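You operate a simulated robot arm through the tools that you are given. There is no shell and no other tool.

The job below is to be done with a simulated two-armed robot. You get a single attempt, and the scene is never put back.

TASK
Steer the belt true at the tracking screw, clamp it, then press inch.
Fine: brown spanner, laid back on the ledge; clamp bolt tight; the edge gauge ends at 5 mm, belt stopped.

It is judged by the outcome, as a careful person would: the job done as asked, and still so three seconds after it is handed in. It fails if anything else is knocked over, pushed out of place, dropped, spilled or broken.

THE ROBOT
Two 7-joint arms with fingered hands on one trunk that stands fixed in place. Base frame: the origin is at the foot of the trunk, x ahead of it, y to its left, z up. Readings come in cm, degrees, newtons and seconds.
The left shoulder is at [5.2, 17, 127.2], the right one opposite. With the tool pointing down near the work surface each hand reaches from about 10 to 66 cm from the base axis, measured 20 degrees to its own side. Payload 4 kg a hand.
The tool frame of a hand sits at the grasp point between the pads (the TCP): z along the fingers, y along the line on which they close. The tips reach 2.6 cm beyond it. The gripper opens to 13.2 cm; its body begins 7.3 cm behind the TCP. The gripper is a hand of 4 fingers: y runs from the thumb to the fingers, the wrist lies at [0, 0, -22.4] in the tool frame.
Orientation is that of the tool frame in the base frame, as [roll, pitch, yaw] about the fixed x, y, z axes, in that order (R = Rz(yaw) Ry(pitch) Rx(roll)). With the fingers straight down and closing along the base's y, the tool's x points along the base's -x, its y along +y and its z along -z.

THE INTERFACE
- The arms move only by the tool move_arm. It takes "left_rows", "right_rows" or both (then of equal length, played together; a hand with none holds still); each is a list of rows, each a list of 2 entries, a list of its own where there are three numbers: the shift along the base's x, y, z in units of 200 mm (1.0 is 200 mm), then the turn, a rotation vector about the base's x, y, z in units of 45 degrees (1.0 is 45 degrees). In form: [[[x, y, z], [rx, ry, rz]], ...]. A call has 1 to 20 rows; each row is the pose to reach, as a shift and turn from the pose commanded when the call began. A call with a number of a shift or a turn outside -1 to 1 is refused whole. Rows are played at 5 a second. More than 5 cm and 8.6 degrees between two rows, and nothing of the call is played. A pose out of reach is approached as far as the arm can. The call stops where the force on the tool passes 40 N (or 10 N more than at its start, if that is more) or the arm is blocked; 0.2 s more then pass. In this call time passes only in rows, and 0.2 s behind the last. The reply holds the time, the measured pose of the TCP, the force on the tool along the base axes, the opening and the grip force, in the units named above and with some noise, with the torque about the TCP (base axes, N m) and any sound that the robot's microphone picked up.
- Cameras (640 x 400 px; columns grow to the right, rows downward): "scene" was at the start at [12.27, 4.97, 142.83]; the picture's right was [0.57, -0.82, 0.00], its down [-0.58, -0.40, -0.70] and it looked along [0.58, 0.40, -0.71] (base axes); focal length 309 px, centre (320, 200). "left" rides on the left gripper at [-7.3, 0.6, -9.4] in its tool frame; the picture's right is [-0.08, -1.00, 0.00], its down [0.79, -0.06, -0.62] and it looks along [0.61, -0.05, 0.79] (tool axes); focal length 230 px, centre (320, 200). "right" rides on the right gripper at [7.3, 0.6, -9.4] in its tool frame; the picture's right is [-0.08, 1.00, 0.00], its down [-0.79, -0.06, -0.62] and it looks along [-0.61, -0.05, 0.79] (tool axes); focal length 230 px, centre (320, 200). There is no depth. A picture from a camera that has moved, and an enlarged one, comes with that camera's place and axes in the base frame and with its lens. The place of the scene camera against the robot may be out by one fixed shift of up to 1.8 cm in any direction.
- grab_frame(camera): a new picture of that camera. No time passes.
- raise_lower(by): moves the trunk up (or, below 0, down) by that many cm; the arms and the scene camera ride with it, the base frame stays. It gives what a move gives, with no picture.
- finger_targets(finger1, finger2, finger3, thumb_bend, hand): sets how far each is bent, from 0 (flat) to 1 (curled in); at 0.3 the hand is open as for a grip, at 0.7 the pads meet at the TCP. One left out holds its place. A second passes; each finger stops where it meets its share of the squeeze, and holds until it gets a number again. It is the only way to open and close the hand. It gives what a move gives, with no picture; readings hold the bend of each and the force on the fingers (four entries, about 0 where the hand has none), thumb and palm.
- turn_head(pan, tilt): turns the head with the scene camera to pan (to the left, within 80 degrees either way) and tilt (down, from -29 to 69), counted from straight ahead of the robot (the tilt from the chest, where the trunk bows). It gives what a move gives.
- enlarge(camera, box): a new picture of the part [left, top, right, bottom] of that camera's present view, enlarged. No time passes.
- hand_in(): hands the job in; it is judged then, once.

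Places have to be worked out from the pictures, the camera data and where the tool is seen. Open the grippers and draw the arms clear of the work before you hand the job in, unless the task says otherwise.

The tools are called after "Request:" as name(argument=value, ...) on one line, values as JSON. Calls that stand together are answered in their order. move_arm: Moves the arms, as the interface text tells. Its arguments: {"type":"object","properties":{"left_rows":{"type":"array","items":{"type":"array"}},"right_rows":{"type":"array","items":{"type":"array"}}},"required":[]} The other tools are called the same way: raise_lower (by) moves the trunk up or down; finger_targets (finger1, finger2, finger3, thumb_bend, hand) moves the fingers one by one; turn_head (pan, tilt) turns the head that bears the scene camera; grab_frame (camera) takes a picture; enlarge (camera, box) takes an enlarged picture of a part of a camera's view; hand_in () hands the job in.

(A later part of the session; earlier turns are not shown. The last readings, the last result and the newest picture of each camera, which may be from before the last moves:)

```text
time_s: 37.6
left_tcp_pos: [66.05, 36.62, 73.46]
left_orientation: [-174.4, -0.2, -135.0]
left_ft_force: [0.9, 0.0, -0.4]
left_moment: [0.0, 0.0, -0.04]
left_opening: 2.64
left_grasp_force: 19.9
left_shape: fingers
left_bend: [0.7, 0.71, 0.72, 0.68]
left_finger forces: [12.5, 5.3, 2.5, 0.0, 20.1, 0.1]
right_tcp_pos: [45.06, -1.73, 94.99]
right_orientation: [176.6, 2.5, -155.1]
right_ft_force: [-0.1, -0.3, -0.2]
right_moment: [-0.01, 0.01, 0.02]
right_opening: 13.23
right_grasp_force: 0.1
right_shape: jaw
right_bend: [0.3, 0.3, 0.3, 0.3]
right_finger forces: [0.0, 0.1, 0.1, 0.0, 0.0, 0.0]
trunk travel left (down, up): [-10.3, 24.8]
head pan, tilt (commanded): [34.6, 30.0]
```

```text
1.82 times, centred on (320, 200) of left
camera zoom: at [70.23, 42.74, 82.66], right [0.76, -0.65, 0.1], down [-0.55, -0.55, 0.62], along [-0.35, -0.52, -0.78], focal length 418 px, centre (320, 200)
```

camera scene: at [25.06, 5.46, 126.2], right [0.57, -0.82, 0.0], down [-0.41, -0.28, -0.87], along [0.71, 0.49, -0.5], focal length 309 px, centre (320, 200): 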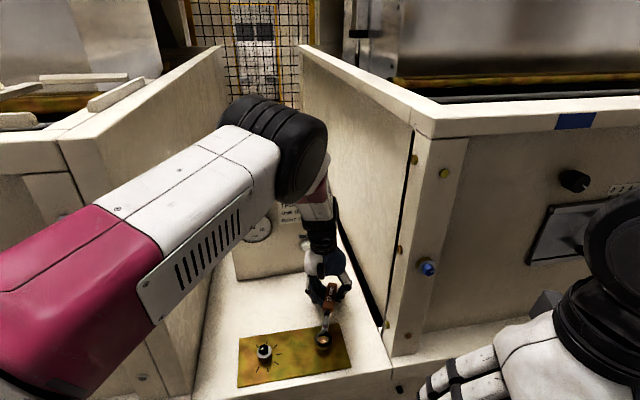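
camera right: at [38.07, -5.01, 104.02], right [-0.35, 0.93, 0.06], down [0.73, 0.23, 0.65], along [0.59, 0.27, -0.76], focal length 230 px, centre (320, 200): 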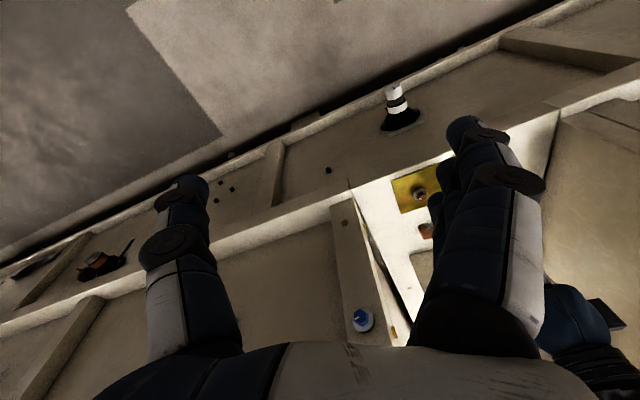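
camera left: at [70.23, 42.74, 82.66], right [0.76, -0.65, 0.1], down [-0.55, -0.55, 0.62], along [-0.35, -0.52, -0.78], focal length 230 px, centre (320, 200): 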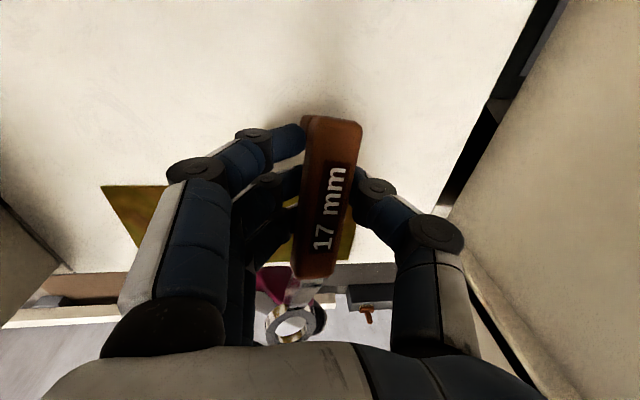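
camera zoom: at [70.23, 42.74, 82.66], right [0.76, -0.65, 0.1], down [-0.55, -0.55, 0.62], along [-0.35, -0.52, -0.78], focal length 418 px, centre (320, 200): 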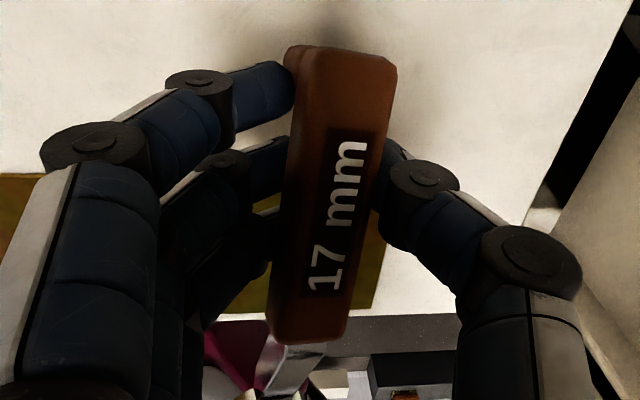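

The spanner has pitched ring-up about 20° and yawed about 7° in the fingers, though it is still held at 20 N. I'll lay it down on the ledge and re-grip it properly, so I raise and swing back towards its original place.

Request:
move_arm(left_rows=[[[0.0, 0.0, 0.1], [0, 0, 0]], [[0.0, 0.01, 0.2], [0, 0, -0.1]], [[-0.01, 0.02, 0.25], [0, 0, -0.28]], [[-0.02, 0.03, 0.25], [0, 0, -0.46]], [[-0.03, 0.04, 0.25], [0, 0, -0.64]], [[-0.03, 0.05, 0.25], [0, 0, -0.82]], [[-0.03, 0.06, 0.25], [0, 0, -1.0]]])

Request:
grab_frame(camera="left")

Request:
grab_frame(camera="scene")

```text
time_s: 39.2
left_tcp_pos: [65.54, 37.7, 78.44]
left_orientation: [-174.4, -0.3, 179.7]
left_ft_force: [0.0, 0.0, -1.1]
left_moment: [-0.01, -0.02, 0.01]
left_opening: 2.63
left_grasp_force: 19.3
left_shape: fingers
left_bend: [0.7, 0.71, 0.72, 0.68]
left_finger forces: [12.3, 5.2, 2.4, 0.0, 19.9, 0.0]
right_tcp_pos: [45.07, -1.76, 94.97]
right_orientation: [176.8, 2.6, -155.1]
right_ft_force: [0.0, 0.5, 0.3]
right_moment: [-0.01, -0.03, 0.02]
right_opening: 13.2
right_grasp_force: 0.0
right_shape: jaw
right_bend: [0.3, 0.3, 0.3, 0.3]
right_finger forces: [0.1, 0.0, 0.1, 0.0, 0.0, 0.1]
trunk travel left (down, up): [-10.3, 24.8]
head pan, tilt (commanded): [34.6, 30.0]
```

```text
taken
camera left: at [72.83, 39.16, 87.67], right [0.07, -0.99, 0.1], down [-0.78, 0.0, 0.62], along [-0.62, -0.12, -0.78], focal length 230 px, centre (320, 200)
```

left: 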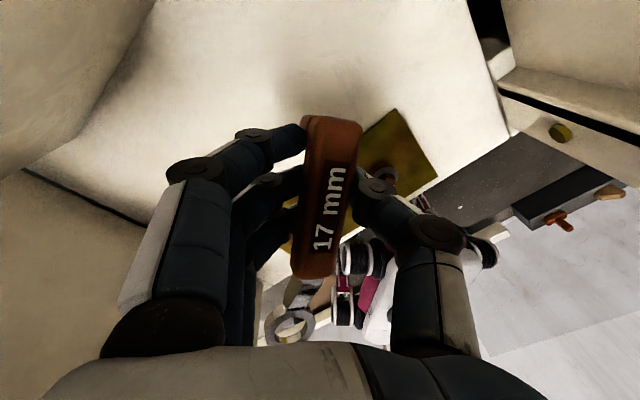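

```text
taken
camera scene: at [25.16, 5.51, 126.17], right [0.57, -0.82, 0.0], down [-0.41, -0.28, -0.87], along [0.71, 0.49, -0.5], focal length 309 px, centre (320, 200)
```

scene: 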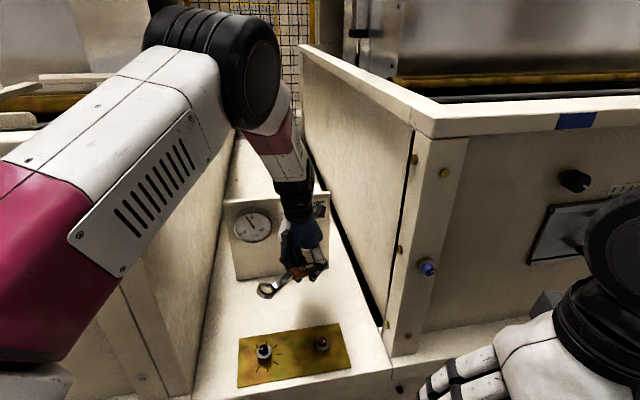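

The hold is stable. I turn the remaining 45° to line up with the original resting place.

Request:
move_arm(left_rows=[[[0.01, 0.01, 0.0], [0, 0, -0.17]], [[0.02, 0.02, 0.0], [0, 0, -0.34]], [[0.03, 0.03, 0.0], [0, 0, -0.5]], [[0.045, 0.04, 0.0], [0, 0, -0.67]], [[0.06, 0.05, 0.0], [0, 0, -0.84]], [[0.073, 0.06, 0.0], [0, 0, -1.0]]])

Request:
enlarge(camera="scene", box=[230, 225, 358, 305])

Request:
grab_frame(camera="left")

```text
time_s: 40.6
left_tcp_pos: [67.0, 39.06, 78.42]
left_orientation: [-174.4, -0.2, 134.8]
left_ft_force: [-0.7, -0.2, -1.6]
left_moment: [0.0, -0.02, -0.02]
left_opening: 2.6
left_grasp_force: 20.2
left_shape: fingers
left_bend: [0.7, 0.71, 0.72, 0.68]
left_finger forces: [12.4, 5.2, 2.3, 0.1, 19.8, 0.1]
right_tcp_pos: [45.16, -1.77, 94.89]
right_orientation: [176.7, 2.5, -155.0]
right_ft_force: [-0.3, -0.9, -0.3]
right_moment: [-0.03, 0.01, 0.0]
right_opening: 13.19
right_grasp_force: 0.0
right_shape: jaw
right_bend: [0.3, 0.3, 0.3, 0.3]
right_finger forces: [0.1, 0.0, 0.0, 0.0, 0.1, 0.1]
trunk travel left (down, up): [-10.3, 24.8]
head pan, tilt (commanded): [34.6, 30.0]
```

```text
5.00 times, centred on (294, 265) of scene
camera zoom: at [25.16, 5.51, 126.17], right [0.57, -0.82, 0.0], down [-0.41, -0.28, -0.87], along [0.71, 0.49, -0.5], focal length 1546 px, centre (450, -125)
```

zoom: 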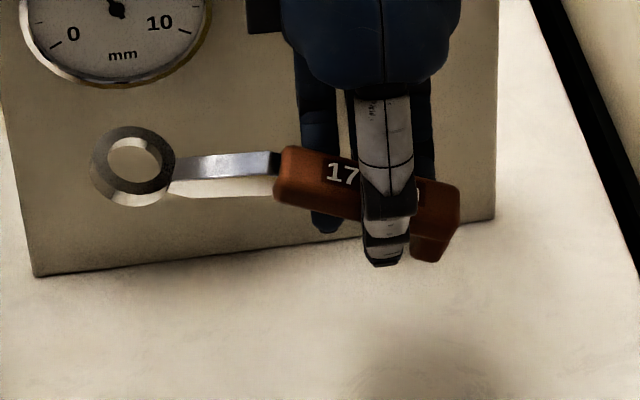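

```text
taken
camera left: at [73.22, 34.78, 87.67], right [-0.65, -0.75, 0.1], down [-0.55, 0.56, 0.62], along [-0.52, 0.35, -0.78], focal length 230 px, centre (320, 200)
```

left: 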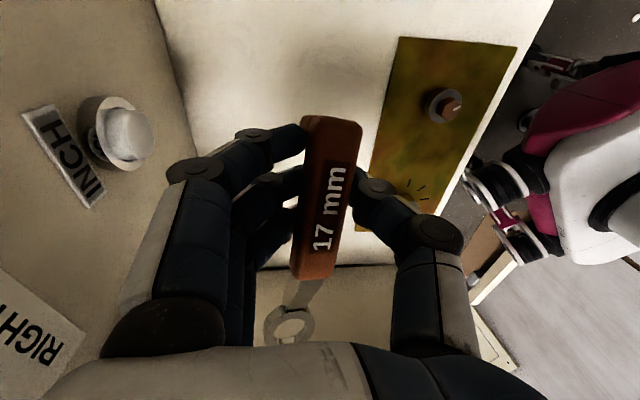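

The picture shows the ring end raised about 20°. I tilt the hand 20° about its closing axis to level the spanner, still at height.

Request:
move_arm(left_rows=[[[0, 0, 0.0], [-0.105, -0.104, 0]], [[0, 0, 0.0], [-0.21, -0.208, 0]], [[0, 0, 0.0], [-0.315, -0.313, 0]]])

Request:
enlarge(camera="scene", box=[230, 225, 358, 305])

Request:
grab_frame(camera="scene")

```text
time_s: 41.4
left_tcp_pos: [66.89, 38.95, 78.55]
left_orientation: [-174.4, 20.0, 134.8]
left_ft_force: [-0.8, -0.5, -1.6]
left_moment: [-0.04, 0.03, -0.01]
left_opening: 2.61
left_grasp_force: 19.7
left_shape: fingers
left_bend: [0.7, 0.71, 0.72, 0.68]
left_finger forces: [12.3, 5.2, 2.1, 0.0, 19.8, 0.0]
right_tcp_pos: [44.91, -1.92, 94.92]
right_orientation: [176.7, 2.4, -155.2]
right_ft_force: [0.4, 0.5, 0.0]
right_moment: [0.0, 0.01, -0.02]
right_opening: 13.17
right_grasp_force: 0.0
right_shape: jaw
right_bend: [0.3, 0.3, 0.3, 0.3]
right_finger forces: [0.0, 0.1, 0.1, 0.0, 0.0, 0.1]
trunk travel left (down, up): [-10.3, 24.8]
head pan, tilt (commanded): [34.6, 30.0]
```

```text
5.00 times, centred on (294, 265) of scene
camera zoom: at [25.14, 5.53, 126.17], right [0.57, -0.82, 0.0], down [-0.41, -0.28, -0.87], along [0.71, 0.49, -0.5], focal length 1546 px, centre (450, -125)
```

zoom: 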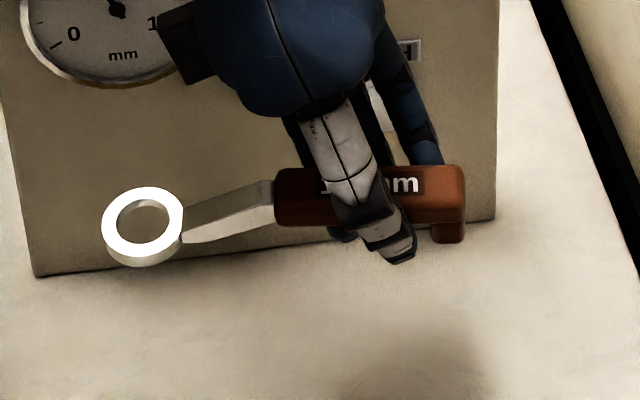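

```text
taken
camera scene: at [25.14, 5.53, 126.17], right [0.57, -0.82, 0.0], down [-0.41, -0.28, -0.87], along [0.71, 0.49, -0.5], focal length 309 px, centre (320, 200)
```

scene: 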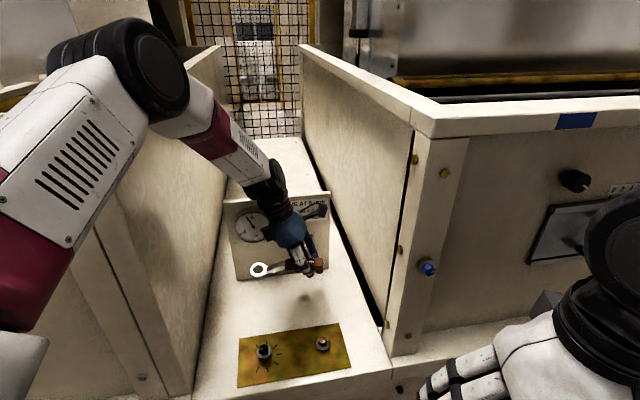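

The spanner now looks level again. I lower it to about 1 cm above the ledge at its original spot.

Request:
move_arm(left_rows=[[[0, 0, -0.12], [0, 0, 0]], [[0, 0, -0.24], [0, 0, 0]], [[0, 0, -0.36], [0, 0, 0]], [[0, 0, -0.44], [0, 0, 0]]])

Request:
enlarge(camera="scene", box=[235, 265, 363, 345])

```text
time_s: 42.4
left_tcp_pos: [67.07, 38.69, 70.02]
left_orientation: [-174.7, 19.7, 134.8]
left_ft_force: [0.2, -0.1, -0.8]
left_moment: [0.04, 0.0, -0.01]
left_opening: 2.64
left_grasp_force: 19.9
left_shape: fingers
left_bend: [0.7, 0.71, 0.72, 0.68]
left_finger forces: [12.4, 5.4, 2.3, 0.0, 19.7, 0.1]
right_tcp_pos: [45.17, -2.27, 95.04]
right_orientation: [176.4, 2.6, -155.2]
right_ft_force: [-0.7, 0.6, 0.0]
right_moment: [0.06, 0.01, -0.02]
right_opening: 13.2
right_grasp_force: 0.0
right_shape: jaw
right_bend: [0.3, 0.3, 0.3, 0.3]
right_finger forces: [0.1, 0.0, 0.1, 0.0, 0.0, 0.1]
trunk travel left (down, up): [-10.3, 24.8]
head pan, tilt (commanded): [34.6, 30.0]
```

```text
5.00 times, centred on (299, 305) of scene
camera zoom: at [25.14, 4.95, 126.23], right [0.57, -0.82, 0.0], down [-0.41, -0.28, -0.87], along [0.71, 0.49, -0.5], focal length 1546 px, centre (425, -325)
```

zoom: 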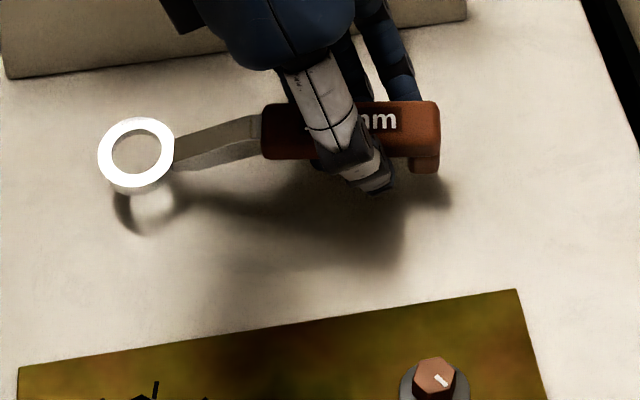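

The scene camera and the right hand both shifted about 0.5 cm sideways, which suggests the left arm is leaning on something. I look at the arm before going further.

Request:
grab_frame(camera="scene")

Request:
grab_frame(camera="right")

Request:
enlarge(camera="scene", box=[0, 50, 320, 400])

```text
taken
camera scene: at [25.14, 4.95, 126.23], right [0.57, -0.82, 0.0], down [-0.41, -0.28, -0.87], along [0.71, 0.49, -0.5], focal length 309 px, centre (320, 200)
```

scene: 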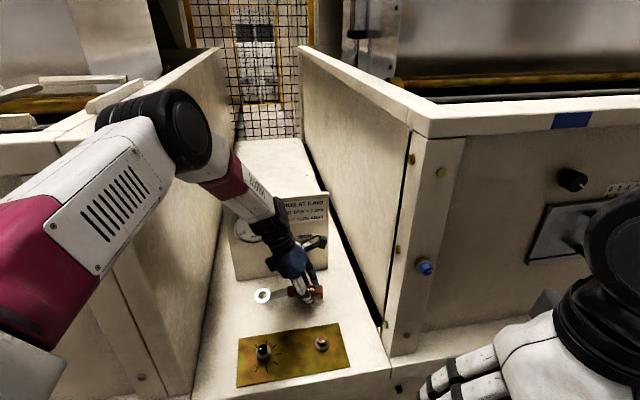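

```text
taken
camera right: at [38.07, -5.46, 104.05], right [-0.35, 0.93, 0.06], down [0.73, 0.23, 0.65], along [0.59, 0.27, -0.76], focal length 230 px, centre (320, 200)
```

right: 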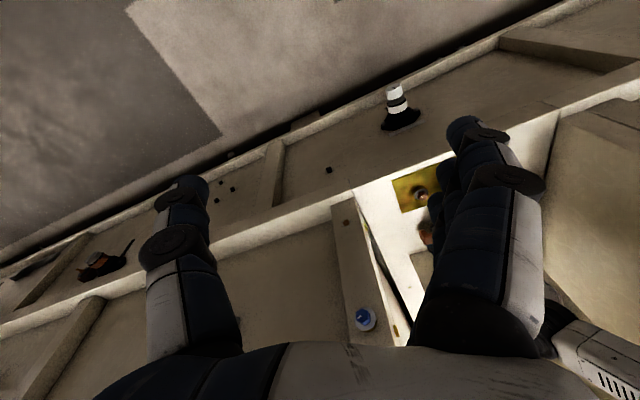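

```text
1.14 times, centred on (160, 225) of scene
camera zoom: at [25.14, 4.95, 126.23], right [0.57, -0.82, 0.0], down [-0.41, -0.28, -0.87], along [0.71, 0.49, -0.5], focal length 353 px, centre (503, 171)
```

zoom: 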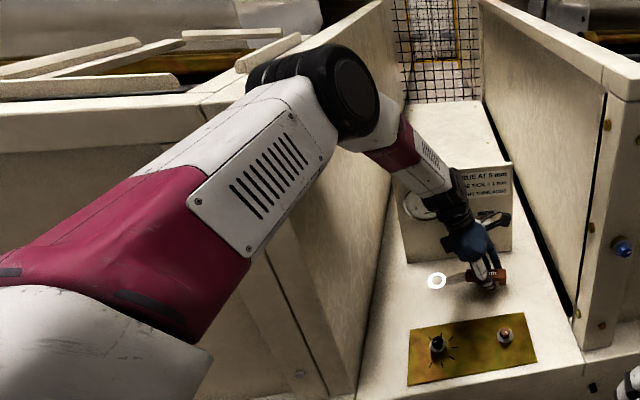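

The elbow has come down onto the top of the left wall because the tilt leans the arm that way. I lift the hand at once and swing to yaw 165, so the lean goes towards me instead.

Request:
move_arm(left_rows=[[[0, 0, 0.1], [0, 0, 0]], [[0, 0, 0.25], [0, 0, 0]], [[0, 0, 0.4], [0, 0, 0]], [[0, 0, 0.42], [0, 0, 0.17]], [[0, -0.005, 0.42], [0, 0, 0.34]], [[0, -0.01, 0.42], [0, 0, 0.5]], [[0, -0.01, 0.42], [0, 0, 0.667]]])

Request:
grab_frame(camera="scene")

```text
time_s: 44.0
left_tcp_pos: [66.98, 38.79, 78.17]
left_orientation: [-174.3, 19.9, 165.0]
left_ft_force: [-0.3, -0.5, -1.7]
left_moment: [0.02, -0.01, 0.02]
left_opening: 2.6
left_grasp_force: 19.8
left_shape: fingers
left_bend: [0.7, 0.71, 0.72, 0.68]
left_finger forces: [12.2, 5.1, 2.1, 0.0, 19.8, 0.0]
right_tcp_pos: [45.05, -1.83, 94.92]
right_orientation: [176.7, 2.6, -155.2]
right_ft_force: [0.3, -1.0, 0.6]
right_moment: [-0.01, 0.01, -0.02]
right_opening: 13.2
right_grasp_force: 0.1
right_shape: jaw
right_bend: [0.3, 0.3, 0.3, 0.3]
right_finger forces: [0.0, 0.0, 0.0, 0.1, 0.0, 0.0]
trunk travel left (down, up): [-10.3, 24.8]
head pan, tilt (commanded): [34.6, 30.0]
```

```text
taken
camera scene: at [25.16, 5.49, 126.17], right [0.57, -0.82, 0.0], down [-0.41, -0.28, -0.87], along [0.71, 0.49, -0.5], focal length 309 px, centre (320, 200)
```

scene: 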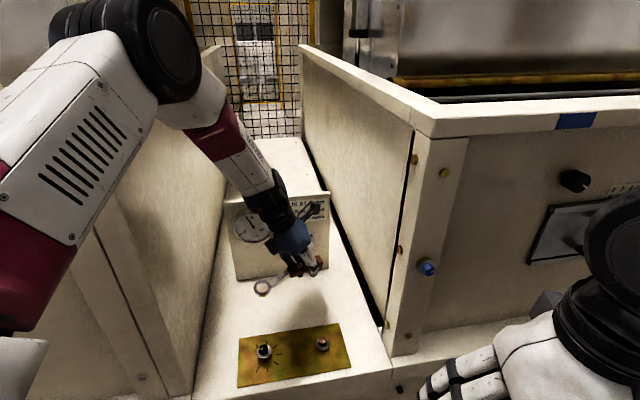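

The arm is free again (camera and right hand back in place). Instead of tilting, I'll straighten the hand and let the tail foot meet the ledge, so the spanner levels itself in the grip with light pressure.

Request:
move_arm(left_rows=[[[0, 0, 0.0], [0.038, 0.143, 0]], [[0, 0, 0.0], [0.077, 0.286, 0]], [[0, 0, -0.05], [0.115, 0.429, 0]], [[0, 0, -0.15], [0.115, 0.429, 0]], [[0, 0, -0.27], [0.115, 0.429, 0]], [[0, 0, -0.37], [0.115, 0.429, 0]]])

Request:
enlarge(camera="scene", box=[235, 265, 363, 345])

Request:
grab_frame(camera="left")

```text
time_s: 45.4
left_tcp_pos: [66.96, 38.7, 70.62]
left_orientation: [-174.4, -0.1, 164.9]
left_ft_force: [0.2, 0.0, -1.5]
left_moment: [-0.02, -0.04, -0.03]
left_opening: 2.57
left_grasp_force: 19.3
left_shape: fingers
left_bend: [0.7, 0.71, 0.72, 0.68]
left_finger forces: [12.1, 5.1, 2.1, 0.0, 19.4, 0.0]
right_tcp_pos: [45.04, -1.7, 94.88]
right_orientation: [176.7, 2.4, -155.1]
right_ft_force: [0.0, 0.7, -0.4]
right_moment: [0.0, 0.01, 0.0]
right_opening: 13.2
right_grasp_force: 0.0
right_shape: jaw
right_bend: [0.3, 0.3, 0.3, 0.3]
right_finger forces: [0.0, 0.0, 0.0, 0.1, 0.1, 0.1]
trunk travel left (down, up): [-10.3, 24.8]
head pan, tilt (commanded): [34.6, 30.0]
```

```text
5.00 times, centred on (299, 305) of scene
camera zoom: at [25.19, 5.51, 126.16], right [0.57, -0.82, 0.0], down [-0.41, -0.28, -0.87], along [0.71, 0.49, -0.5], focal length 1546 px, centre (425, -325)
```

zoom: 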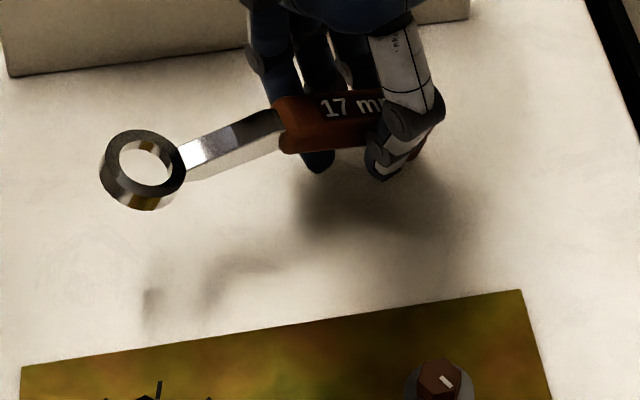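

```text
taken
camera left: at [74.46, 38.28, 79.86], right [-0.18, -0.98, 0.1], down [-0.76, 0.2, 0.62], along [-0.63, 0.04, -0.78], focal length 230 px, centre (320, 200)
```

left: 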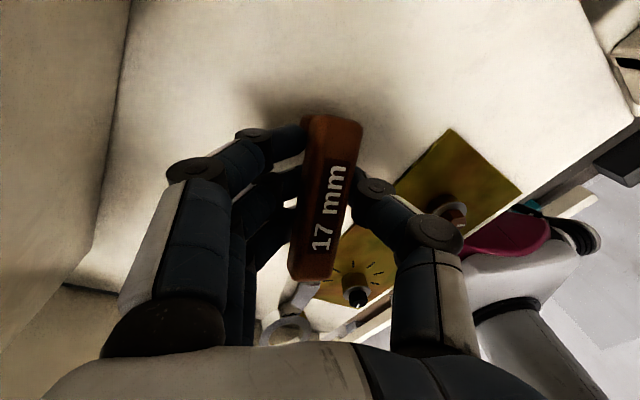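

The hand is straight again with the ring end raised. I lower slowly to bring the tail foot onto the ledge.

Request:
move_arm(left_rows=[[[0, 0, -0.025], [0, 0, 0]], [[0, 0, -0.05], [0, 0, 0]], [[0, 0, -0.065], [0, 0, 0]]])

Request:
enlarge(camera="scene", box=[235, 265, 363, 345])

```text
time_s: 46.2
left_tcp_pos: [66.92, 38.65, 69.35]
left_orientation: [-174.3, -0.1, 164.9]
left_ft_force: [0.0, -0.3, -0.5]
left_moment: [-0.01, -0.04, 0.0]
left_opening: 2.59
left_grasp_force: 19.5
left_shape: fingers
left_bend: [0.7, 0.71, 0.72, 0.68]
left_finger forces: [12.2, 5.1, 2.1, 0.0, 19.3, 0.0]
right_tcp_pos: [45.09, -1.78, 94.92]
right_orientation: [176.8, 2.5, -155.1]
right_ft_force: [0.3, -0.3, -0.3]
right_moment: [0.0, -0.03, -0.01]
right_opening: 13.17
right_grasp_force: 0.1
right_shape: jaw
right_bend: [0.3, 0.3, 0.3, 0.3]
right_finger forces: [0.1, 0.0, 0.0, 0.0, 0.0, 0.1]
trunk travel left (down, up): [-10.3, 24.8]
head pan, tilt (commanded): [34.6, 30.0]
```

```text
5.00 times, centred on (299, 305) of scene
camera zoom: at [25.17, 5.51, 126.16], right [0.57, -0.82, 0.0], down [-0.41, -0.28, -0.87], along [0.71, 0.49, -0.5], focal length 1546 px, centre (425, -325)
```

zoom: 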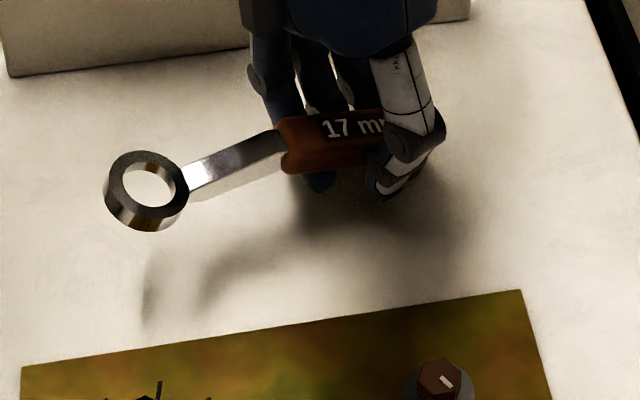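

No contact yet at z 69.4. I continue in 0.4 cm steps.

Request:
move_arm(left_rows=[[[0, 0, -0.02], [0, 0, 0]], [[0, 0, -0.035], [0, 0, 0]]])

Request:
enlarge(camera="scene", box=[235, 265, 363, 345])

```text
time_s: 46.8
left_tcp_pos: [66.98, 38.73, 68.84]
left_orientation: [-174.4, 0.0, 164.9]
left_ft_force: [-1.8, 3.2, 14.1]
left_moment: [-0.2, -0.23, 0.04]
left_opening: 2.55
left_grasp_force: 24.9
left_shape: fingers
left_bend: [0.71, 0.71, 0.72, 0.69]
left_finger forces: [16.3, 6.2, 5.2, 0.0, 22.7, 0.0]
right_tcp_pos: [45.11, -1.78, 95.16]
right_orientation: [176.7, 2.6, -155.0]
right_ft_force: [0.1, 0.5, 0.2]
right_moment: [-0.01, 0.02, 0.01]
right_opening: 13.21
right_grasp_force: 0.1
right_shape: jaw
right_bend: [0.3, 0.3, 0.3, 0.3]
right_finger forces: [0.0, 0.0, 0.0, 0.1, 0.1, 0.1]
trunk travel left (down, up): [-10.3, 24.8]
head pan, tilt (commanded): [34.6, 30.0]
```

```text
5.00 times, centred on (299, 305) of scene
camera zoom: at [24.99, 5.45, 126.24], right [0.57, -0.82, 0.0], down [-0.41, -0.28, -0.87], along [0.71, 0.49, -0.5], focal length 1546 px, centre (425, -325)
```

zoom: 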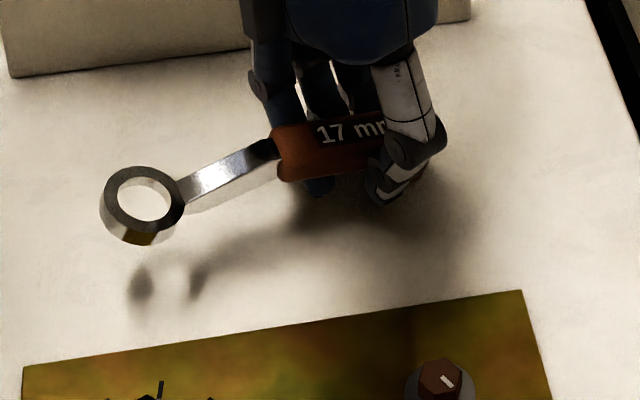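

The foot has touched with 14 N and the ring end has started to come down. I press a little further in small steps.

Request:
move_arm(left_rows=[[[0, 0, -0.012], [0, 0, 0]], [[0, 0, -0.02], [0, 0, 0]]])

Request:
enlarge(camera="scene", box=[235, 265, 363, 345])

```text
time_s: 47.4
left_tcp_pos: [66.97, 38.88, 68.35]
left_orientation: [-174.4, -0.1, 164.9]
left_ft_force: [-3.0, 1.5, 9.4]
left_moment: [-0.03, -0.27, 0.05]
left_opening: 2.32
left_grasp_force: 19.6
left_shape: fingers
left_bend: [0.72, 0.71, 0.72, 0.69]
left_finger forces: [13.7, 4.4, 3.4, 0.0, 17.5, 0.1]
right_tcp_pos: [44.96, -1.73, 95.07]
right_orientation: [176.8, 2.5, -155.1]
right_ft_force: [0.1, 0.7, -0.8]
right_moment: [0.0, 0.0, 0.01]
right_opening: 13.16
right_grasp_force: 0.0
right_shape: jaw
right_bend: [0.3, 0.3, 0.3, 0.3]
right_finger forces: [0.0, 0.0, 0.1, 0.0, 0.1, 0.0]
trunk travel left (down, up): [-10.3, 24.8]
head pan, tilt (commanded): [34.6, 30.0]
```

```text
5.00 times, centred on (299, 305) of scene
camera zoom: at [25.06, 5.48, 126.19], right [0.57, -0.82, 0.0], down [-0.41, -0.28, -0.87], along [0.71, 0.49, -0.5], focal length 1546 px, centre (425, -325)
```

zoom: 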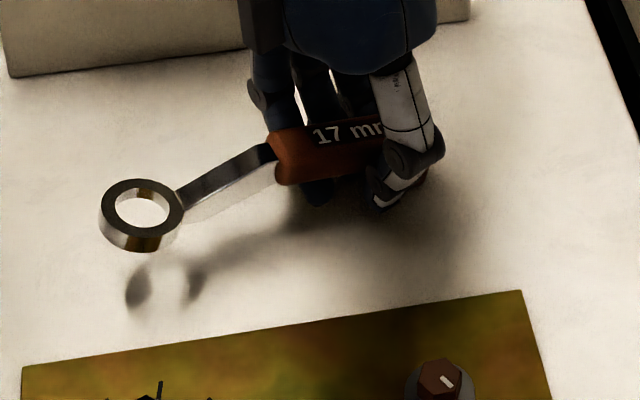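

It is levelling: the ring is lower and force has dropped to 9 N. One more 0.3 cm step.

Request:
move_arm(left_rows=[[[0, 0, -0.015], [0, 0, 0]]])

Request:
enlarge(camera="scene", box=[235, 265, 363, 345])

Request:
grab_frame(camera="left")

```text
time_s: 47.8
left_tcp_pos: [67.02, 38.89, 68.17]
left_orientation: [-174.4, -0.1, 164.9]
left_ft_force: [-2.3, 2.5, 9.6]
left_moment: [0.03, -0.34, 0.07]
left_opening: 2.27
left_grasp_force: 18.9
left_shape: fingers
left_bend: [0.72, 0.71, 0.72, 0.7]
left_finger forces: [14.0, 4.0, 3.8, 0.1, 17.0, 0.0]
right_tcp_pos: [44.99, -1.77, 94.97]
right_orientation: [176.8, 2.6, -155.1]
right_ft_force: [-0.7, 0.1, -0.3]
right_moment: [0.0, -0.01, -0.02]
right_opening: 13.2
right_grasp_force: 0.1
right_shape: jaw
right_bend: [0.3, 0.3, 0.3, 0.3]
right_finger forces: [0.0, 0.0, 0.0, 0.0, 0.1, 0.1]
trunk travel left (down, up): [-10.3, 24.8]
head pan, tilt (commanded): [34.6, 30.0]
```

```text
5.00 times, centred on (299, 305) of scene
camera zoom: at [25.01, 5.47, 126.21], right [0.57, -0.82, 0.0], down [-0.41, -0.28, -0.87], along [0.71, 0.49, -0.5], focal length 1546 px, centre (425, -325)
```

zoom: 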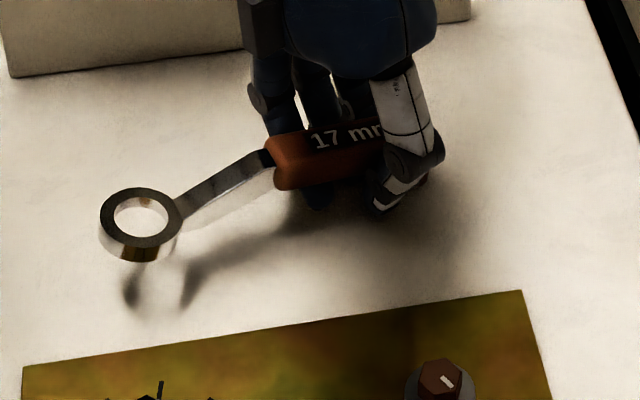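

```text
taken
camera left: at [74.37, 38.26, 77.3], right [-0.18, -0.98, 0.1], down [-0.76, 0.2, 0.62], along [-0.63, 0.04, -0.78], focal length 230 px, centre (320, 200)
```

left: 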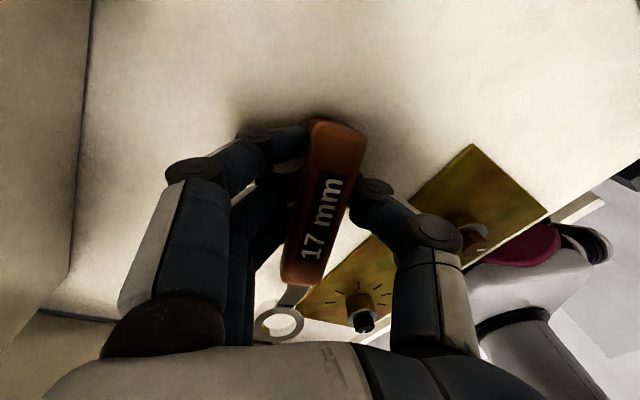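

The ring is now only about 1 cm above the ledge with the foot resting. I open the fingers just slightly so it settles down between them.

Request:
finger_targets(hand="left", finger1=0.68, finger2=0.68, finger3=0.68, thumb_bend=0.66)

Request:
enlarge(camera="scene", box=[235, 265, 363, 345])

```text
time_s: 48.8
left_tcp_pos: [66.92, 38.67, 68.0]
left_orientation: [-174.3, -0.3, 164.7]
left_ft_force: [-1.1, 1.1, 2.1]
left_moment: [0.06, -0.11, 0.05]
left_opening: 2.31
left_grasp_force: 3.4
left_shape: fingers
left_bend: [0.68, 0.68, 0.68, 0.66]
left_finger forces: [4.6, 0.0, 0.9, 0.0, 1.5, 0.1]
right_tcp_pos: [45.11, -1.78, 94.93]
right_orientation: [176.6, 2.5, -155.0]
right_ft_force: [0.1, 0.6, 0.6]
right_moment: [0.02, 0.03, 0.0]
right_opening: 13.18
right_grasp_force: 0.0
right_shape: jaw
right_bend: [0.3, 0.3, 0.3, 0.3]
right_finger forces: [0.0, 0.1, 0.1, 0.0, 0.1, 0.1]
trunk travel left (down, up): [-10.3, 24.8]
head pan, tilt (commanded): [34.6, 30.0]
```

```text
5.00 times, centred on (299, 305) of scene
camera zoom: at [25.13, 5.5, 126.17], right [0.57, -0.82, 0.0], down [-0.41, -0.28, -0.87], along [0.71, 0.49, -0.5], focal length 1546 px, centre (425, -325)
```

zoom: 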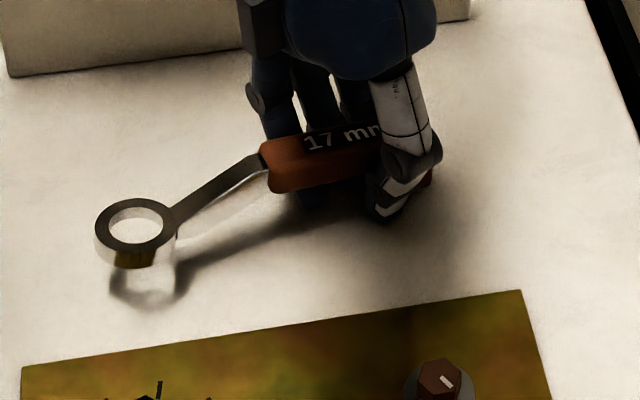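

It is settling with only 3 N of grip left. I open a bit more.

Request:
finger_targets(hand="left", finger1=0.65, finger2=0.65, finger3=0.65, thumb_bend=0.64)

Request:
enlarge(camera="scene", box=[235, 265, 363, 345])

```text
time_s: 49.8
left_tcp_pos: [67.04, 38.77, 67.99]
left_orientation: [-174.4, -0.2, 164.8]
left_ft_force: [-0.6, -0.8, 3.8]
left_moment: [-0.01, -0.03, 0.0]
left_opening: 2.52
left_grasp_force: 2.8
left_shape: fingers
left_bend: [0.66, 0.66, 0.66, 0.64]
left_finger forces: [1.6, 1.2, 2.5, 0.0, 0.5, 0.0]
right_tcp_pos: [45.04, -1.74, 95.0]
right_orientation: [176.6, 2.4, -155.1]
right_ft_force: [0.1, -0.2, -0.2]
right_moment: [-0.01, -0.01, 0.01]
right_opening: 13.17
right_grasp_force: 0.0
right_shape: jaw
right_bend: [0.3, 0.3, 0.3, 0.3]
right_finger forces: [0.1, 0.0, 0.0, 0.1, 0.0, 0.0]
trunk travel left (down, up): [-10.3, 24.8]
head pan, tilt (commanded): [34.6, 30.0]
```

```text
5.00 times, centred on (299, 305) of scene
camera zoom: at [25.12, 5.47, 126.18], right [0.57, -0.82, 0.0], down [-0.41, -0.28, -0.87], along [0.71, 0.49, -0.5], focal length 1546 px, centre (425, -325)
```

zoom: 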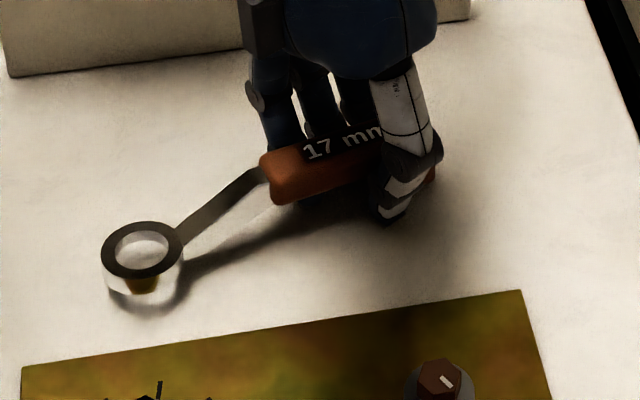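

The ring has settled onto the ledge. I open the hand fully enough to clear the handle and lift a little to look.

Request:
finger_targets(hand="left", finger1=0.54, finger2=0.54, finger3=0.54, thumb_bend=0.5)

Request:
move_arm(left_rows=[[[0, 0, 0.05], [0, 0, 0]], [[0, 0, 0.15], [0, 0, 0]], [[0, 0, 0.28], [0, 0, 0]], [[0, 0, 0.4], [0, 0, 0]]])

Request:
grab_frame(camera="left")

Request:
enlarge(camera="scene", box=[235, 265, 363, 345])

```text
time_s: 50.8
left_tcp_pos: [67.17, 38.77, 68.5]
left_orientation: [-174.6, 0.1, 164.9]
left_ft_force: [4.8, -4.1, 29.6]
left_moment: [0.58, -0.29, -0.14]
left_opening: 5.79
left_grasp_force: 15.1
left_shape: fingers
left_bend: [0.59, 0.59, 0.59, 0.5]
left_finger forces: [9.7, 9.9, 10.3, 0.0, 0.0, 0.0]
right_tcp_pos: [44.9, -1.8, 95.04]
right_orientation: [176.7, 2.7, -155.2]
right_ft_force: [-0.1, 0.5, -0.1]
right_moment: [-0.01, 0.01, 0.0]
right_opening: 13.2
right_grasp_force: 0.1
right_shape: jaw
right_bend: [0.3, 0.3, 0.3, 0.3]
right_finger forces: [0.0, 0.1, 0.0, 0.0, 0.0, 0.1]
trunk travel left (down, up): [-10.3, 24.8]
head pan, tilt (commanded): [34.6, 30.0]
```

```text
time_s: 51.8
left_tcp_pos: [66.86, 38.75, 75.94]
left_orientation: [-174.3, -0.1, 164.9]
left_ft_force: [0.3, -0.1, 0.2]
left_moment: [0.01, 0.02, 0.04]
left_opening: 6.36
left_grasp_force: 0.1
left_shape: fingers
left_bend: [0.54, 0.54, 0.54, 0.5]
left_finger forces: [0.0, 0.0, 0.0, 0.0, 0.0, 0.0]
right_tcp_pos: [45.0, -1.88, 94.97]
right_orientation: [176.7, 2.5, -155.1]
right_ft_force: [-0.5, 0.4, -0.3]
right_moment: [0.0, 0.01, 0.0]
right_opening: 13.2
right_grasp_force: 0.1
right_shape: jaw
right_bend: [0.3, 0.3, 0.3, 0.3]
right_finger forces: [0.0, 0.1, 0.0, 0.1, 0.0, 0.0]
trunk travel left (down, up): [-10.3, 24.8]
head pan, tilt (commanded): [34.6, 30.0]
```

```text
taken
camera left: at [74.39, 38.25, 85.24], right [-0.18, -0.98, 0.1], down [-0.76, 0.2, 0.62], along [-0.63, 0.04, -0.78], focal length 230 px, centre (320, 200)
```

left: 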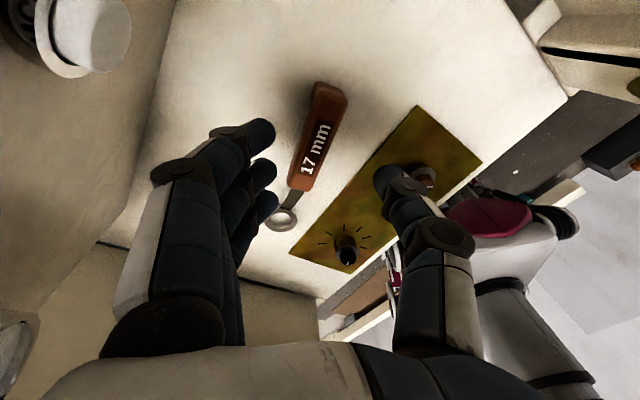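

```text
5.00 times, centred on (299, 305) of scene
camera zoom: at [25.1, 5.48, 126.19], right [0.57, -0.82, 0.0], down [-0.41, -0.28, -0.87], along [0.71, 0.49, -0.5], focal length 1546 px, centre (425, -325)
```

zoom: 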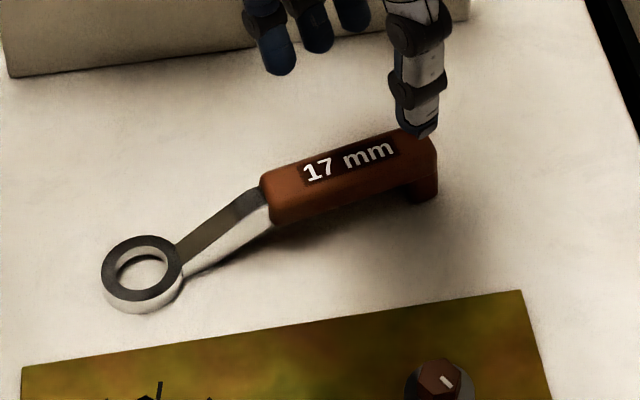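

The spanner lies flat on the ledge again, pointing about 151°, handle centre near [66.5, 38.4]. I open a little wider, align the hand with it and descend partway to check alignment.

Request:
finger_targets(hand="left", finger1=0.5, finger2=0.5, finger3=0.5, thumb_bend=0.44)

Request:
move_arm(left_rows=[[[-0.008, -0.003, 0], [0, 0, -0.15]], [[-0.019, -0.0075, 0], [0, 0, -0.298]], [[-0.019, -0.0075, -0.1], [0, 0, -0.298]], [[-0.019, -0.0075, -0.22], [0, 0, -0.298]]])

Request:
grab_frame(camera="left")

Request:
enlarge(camera="scene", box=[235, 265, 363, 345])

```text
time_s: 52.8
left_tcp_pos: [66.98, 38.86, 75.96]
left_orientation: [-174.3, 0.0, 164.8]
left_ft_force: [0.3, 0.0, 1.1]
left_moment: [0.03, -0.02, -0.01]
left_opening: 7.98
left_grasp_force: 0.0
left_shape: fingers
left_bend: [0.5, 0.5, 0.5, 0.44]
left_finger forces: [0.0, 0.0, 0.0, 0.0, 0.1, 0.1]
right_tcp_pos: [45.17, -1.74, 95.1]
right_orientation: [176.7, 2.6, -155.1]
right_ft_force: [-0.5, 0.4, 0.2]
right_moment: [-0.01, -0.01, -0.01]
right_opening: 13.21
right_grasp_force: 0.1
right_shape: jaw
right_bend: [0.3, 0.3, 0.3, 0.3]
right_finger forces: [0.0, 0.1, 0.0, 0.1, 0.0, 0.0]
trunk travel left (down, up): [-10.3, 24.8]
head pan, tilt (commanded): [34.6, 30.0]
```

```text
time_s: 53.8
left_tcp_pos: [66.65, 38.59, 71.47]
left_orientation: [-174.3, 0.0, 151.6]
left_ft_force: [-0.5, -0.2, -0.1]
left_moment: [-0.02, 0.0, 0.01]
left_opening: 7.98
left_grasp_force: 0.1
left_shape: fingers
left_bend: [0.5, 0.5, 0.5, 0.44]
left_finger forces: [0.1, 0.0, 0.0, 0.0, 0.1, 0.0]
right_tcp_pos: [45.16, -1.76, 94.99]
right_orientation: [176.7, 2.3, -155.2]
right_ft_force: [-0.1, -0.7, 0.6]
right_moment: [-0.01, -0.01, -0.01]
right_opening: 13.18
right_grasp_force: 0.1
right_shape: jaw
right_bend: [0.3, 0.3, 0.3, 0.3]
right_finger forces: [0.1, 0.0, 0.1, 0.0, 0.0, 0.0]
trunk travel left (down, up): [-10.3, 24.8]
head pan, tilt (commanded): [34.6, 30.0]
```

```text
taken
camera left: at [73.76, 36.37, 80.66], right [-0.41, -0.91, 0.1], down [-0.69, 0.37, 0.62], along [-0.6, 0.18, -0.78], focal length 230 px, centre (320, 200)
```

left: 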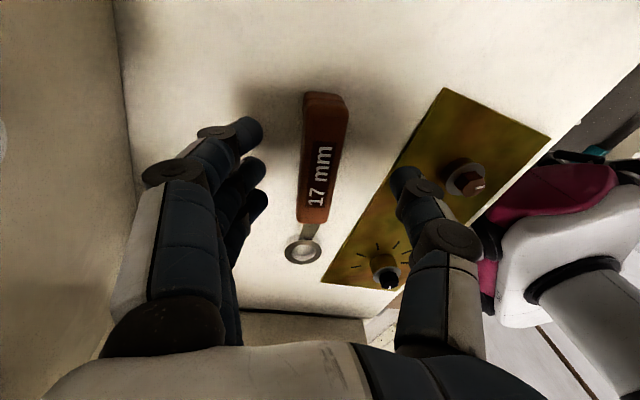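

```text
5.00 times, centred on (299, 305) of scene
camera zoom: at [25.19, 5.52, 126.15], right [0.57, -0.82, 0.0], down [-0.41, -0.28, -0.87], along [0.71, 0.49, -0.5], focal length 1546 px, centre (425, -325)
```

zoom: 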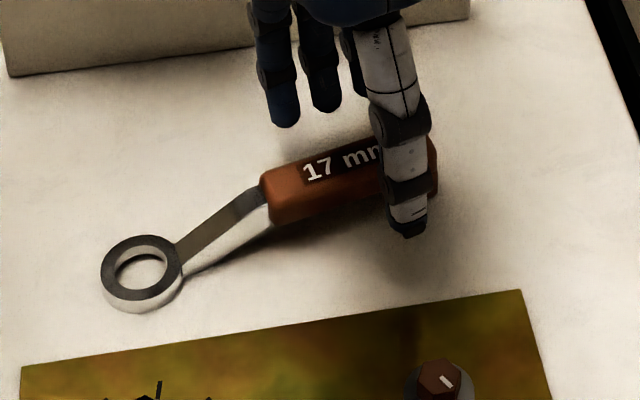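

The handle is parallel to the hand and near-centred. I shift 0.15 cm towards the thumb side and descend to z 69.

Request:
move_arm(left_rows=[[[-0.0035, -0.0065, -0.06], [0, 0, 0]], [[-0.0035, -0.0065, -0.115], [0, 0, 0]]])

Request:
grab_frame(camera="left")

Request:
enlarge(camera="scene", box=[267, 275, 347, 325])

```text
time_s: 54.4
left_tcp_pos: [66.55, 38.54, 69.23]
left_orientation: [-174.3, 0.0, 151.5]
left_ft_force: [0.1, 0.9, 0.4]
left_moment: [0.04, -0.01, 0.0]
left_opening: 8.0
left_grasp_force: 0.0
left_shape: fingers
left_bend: [0.5, 0.5, 0.5, 0.44]
left_finger forces: [0.0, 0.0, 0.0, 0.0, 0.1, 0.0]
right_tcp_pos: [44.95, -1.74, 95.0]
right_orientation: [176.7, 2.5, -155.1]
right_ft_force: [-0.1, -0.7, 0.4]
right_moment: [0.01, 0.01, 0.03]
right_opening: 13.2
right_grasp_force: 0.0
right_shape: jaw
right_bend: [0.3, 0.3, 0.3, 0.3]
right_finger forces: [0.0, 0.0, 0.0, 0.0, 0.0, 0.0]
trunk travel left (down, up): [-10.3, 24.8]
head pan, tilt (commanded): [34.6, 30.0]
```

```text
taken
camera left: at [73.69, 36.3, 78.41], right [-0.41, -0.91, 0.1], down [-0.69, 0.37, 0.62], along [-0.6, 0.18, -0.78], focal length 230 px, centre (320, 200)
```

left: 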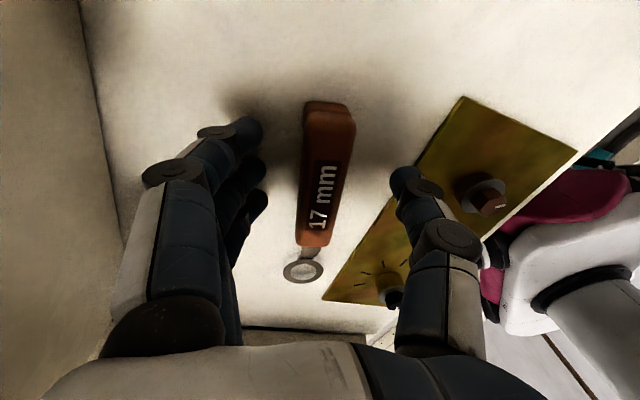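

```text
8.00 times, centred on (307, 300) of scene
camera zoom: at [25.16, 5.5, 126.17], right [0.57, -0.82, 0.0], down [-0.41, -0.28, -0.87], along [0.71, 0.49, -0.5], focal length 2473 px, centre (424, -600)
```

zoom: 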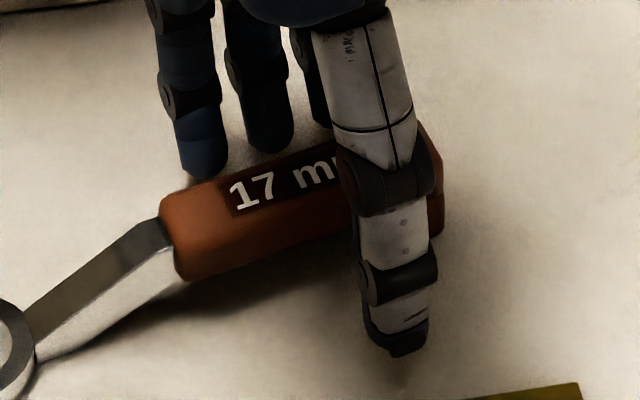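

Alignment is good. I lower 0.2 cm and close evenly to near contact, then grip.

Request:
move_arm(left_rows=[[[-0.002, -0.004, -0.011], [0, 0, 0.02]]])

Request:
finger_targets(hand="left", finger1=0.6, finger2=0.6, finger3=0.6, thumb_bend=0.58)

Request:
grab_frame(camera="left")

```text
time_s: 54.8
left_tcp_pos: [66.46, 38.46, 69.05]
left_orientation: [-174.2, -0.2, 152.4]
left_ft_force: [-0.2, 0.2, -0.3]
left_moment: [0.0, -0.04, 0.04]
left_opening: 8.01
left_grasp_force: 0.0
left_shape: fingers
left_bend: [0.5, 0.5, 0.5, 0.44]
left_finger forces: [0.0, 0.0, 0.0, 0.0, 0.0, 0.0]
right_tcp_pos: [45.08, -1.75, 94.89]
right_orientation: [176.6, 2.5, -155.1]
right_ft_force: [0.3, 0.2, 0.6]
right_moment: [0.02, 0.02, -0.01]
right_opening: 13.2
right_grasp_force: 0.1
right_shape: jaw
right_bend: [0.3, 0.3, 0.3, 0.3]
right_finger forces: [0.1, 0.0, 0.0, 0.1, 0.0, 0.0]
trunk travel left (down, up): [-10.3, 24.8]
head pan, tilt (commanded): [34.6, 30.0]
```

```text
time_s: 55.8
left_tcp_pos: [66.52, 38.49, 69.04]
left_orientation: [-174.3, -0.2, 152.3]
left_ft_force: [0.8, 0.5, 0.1]
left_moment: [0.03, -0.03, -0.02]
left_opening: 4.44
left_grasp_force: 0.0
left_shape: fingers
left_bend: [0.6, 0.6, 0.6, 0.57]
left_finger forces: [0.0, 0.0, 0.0, 0.0, 0.1, 0.0]
right_tcp_pos: [45.16, -1.72, 94.93]
right_orientation: [176.7, 2.5, -155.2]
right_ft_force: [-0.3, -0.5, 0.1]
right_moment: [0.01, -0.01, 0.01]
right_opening: 13.19
right_grasp_force: 0.3
right_shape: jaw
right_bend: [0.3, 0.3, 0.3, 0.3]
right_finger forces: [0.0, 0.1, 0.0, 0.0, 0.1, 0.1]
trunk travel left (down, up): [-10.3, 24.8]
head pan, tilt (commanded): [34.6, 30.0]
```

```text
taken
camera left: at [73.66, 36.3, 78.2], right [-0.39, -0.92, 0.1], down [-0.69, 0.36, 0.62], along [-0.6, 0.17, -0.78], focal length 230 px, centre (320, 200)
```

left: 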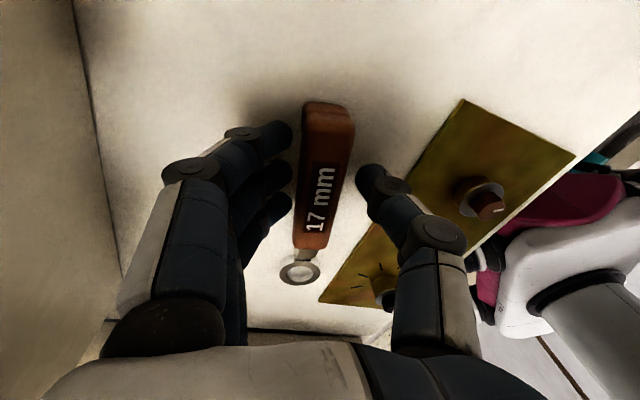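

Both sides are close to the handle; it is slanted about 3–4° to the hand, so I turn the hand by that and then grip.

Request:
move_arm(left_rows=[[[0, 0, 0], [0, 0, -0.075]]])

Request:
finger_targets(hand="left", finger1=0.85, finger2=0.85, finger3=0.85, thumb_bend=0.85)

Request:
grab_frame(camera="left")

Request:
enlarge(camera="scene", box=[235, 265, 363, 345])

```text
time_s: 56.2
left_tcp_pos: [66.49, 38.42, 69.01]
left_orientation: [-174.3, -0.1, 149.1]
left_ft_force: [0.3, -0.4, -0.3]
left_moment: [-0.01, 0.02, -0.01]
left_opening: 4.46
left_grasp_force: 0.1
left_shape: fingers
left_bend: [0.6, 0.6, 0.6, 0.57]
left_finger forces: [0.0, 0.0, 0.0, 0.0, 0.1, 0.0]
right_tcp_pos: [45.04, -1.66, 94.96]
right_orientation: [176.7, 2.5, -155.1]
right_ft_force: [0.7, -0.8, -0.2]
right_moment: [-0.01, -0.03, 0.02]
right_opening: 13.18
right_grasp_force: 0.0
right_shape: jaw
right_bend: [0.3, 0.3, 0.3, 0.3]
right_finger forces: [0.1, 0.1, 0.1, 0.0, 0.1, 0.1]
trunk travel left (down, up): [-10.3, 24.8]
head pan, tilt (commanded): [34.6, 30.0]
```

```text
time_s: 57.2
left_tcp_pos: [66.43, 38.53, 69.13]
left_orientation: [-174.2, -0.1, 149.0]
left_ft_force: [0.0, -0.5, -0.8]
left_moment: [0.01, -0.03, 0.01]
left_opening: 2.8
left_grasp_force: 24.4
left_shape: fingers
left_bend: [0.71, 0.7, 0.7, 0.65]
left_finger forces: [8.3, 8.0, 7.7, 0.0, 24.0, 0.0]
right_tcp_pos: [45.14, -1.85, 94.86]
right_orientation: [176.7, 2.5, -155.1]
right_ft_force: [-0.8, 0.1, 0.1]
right_moment: [-0.04, 0.0, 0.02]
right_opening: 13.2
right_grasp_force: 0.0
right_shape: jaw
right_bend: [0.3, 0.3, 0.3, 0.3]
right_finger forces: [0.0, 0.0, 0.0, 0.0, 0.1, 0.0]
trunk travel left (down, up): [-10.3, 24.8]
head pan, tilt (commanded): [34.6, 30.0]
```

```text
taken
camera left: at [73.53, 35.91, 78.23], right [-0.44, -0.89, 0.1], down [-0.67, 0.4, 0.62], along [-0.59, 0.21, -0.78], focal length 230 px, centre (320, 200)
```

left: 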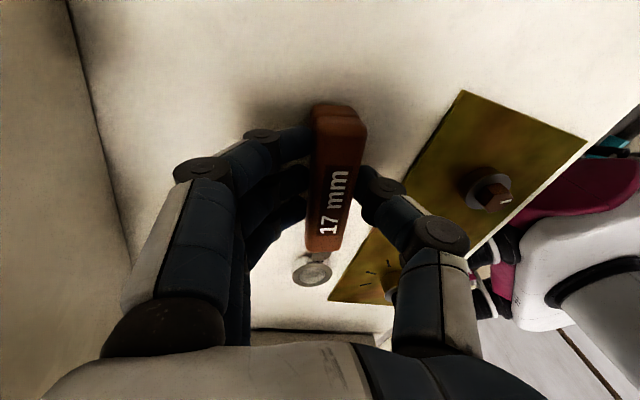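

```text
5.00 times, centred on (299, 305) of scene
camera zoom: at [25.16, 5.51, 126.17], right [0.57, -0.82, 0.0], down [-0.41, -0.28, -0.87], along [0.71, 0.49, -0.5], focal length 1546 px, centre (425, -325)
```

zoom: 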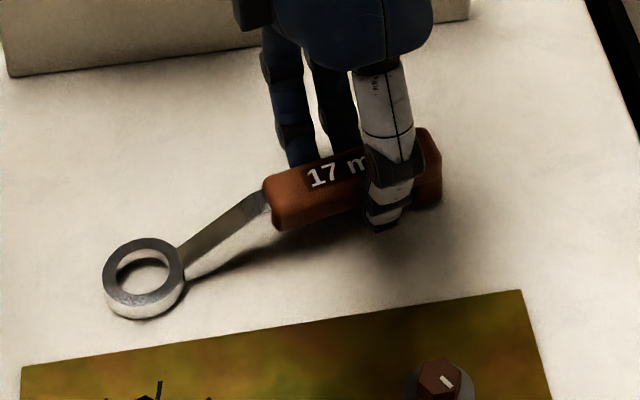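

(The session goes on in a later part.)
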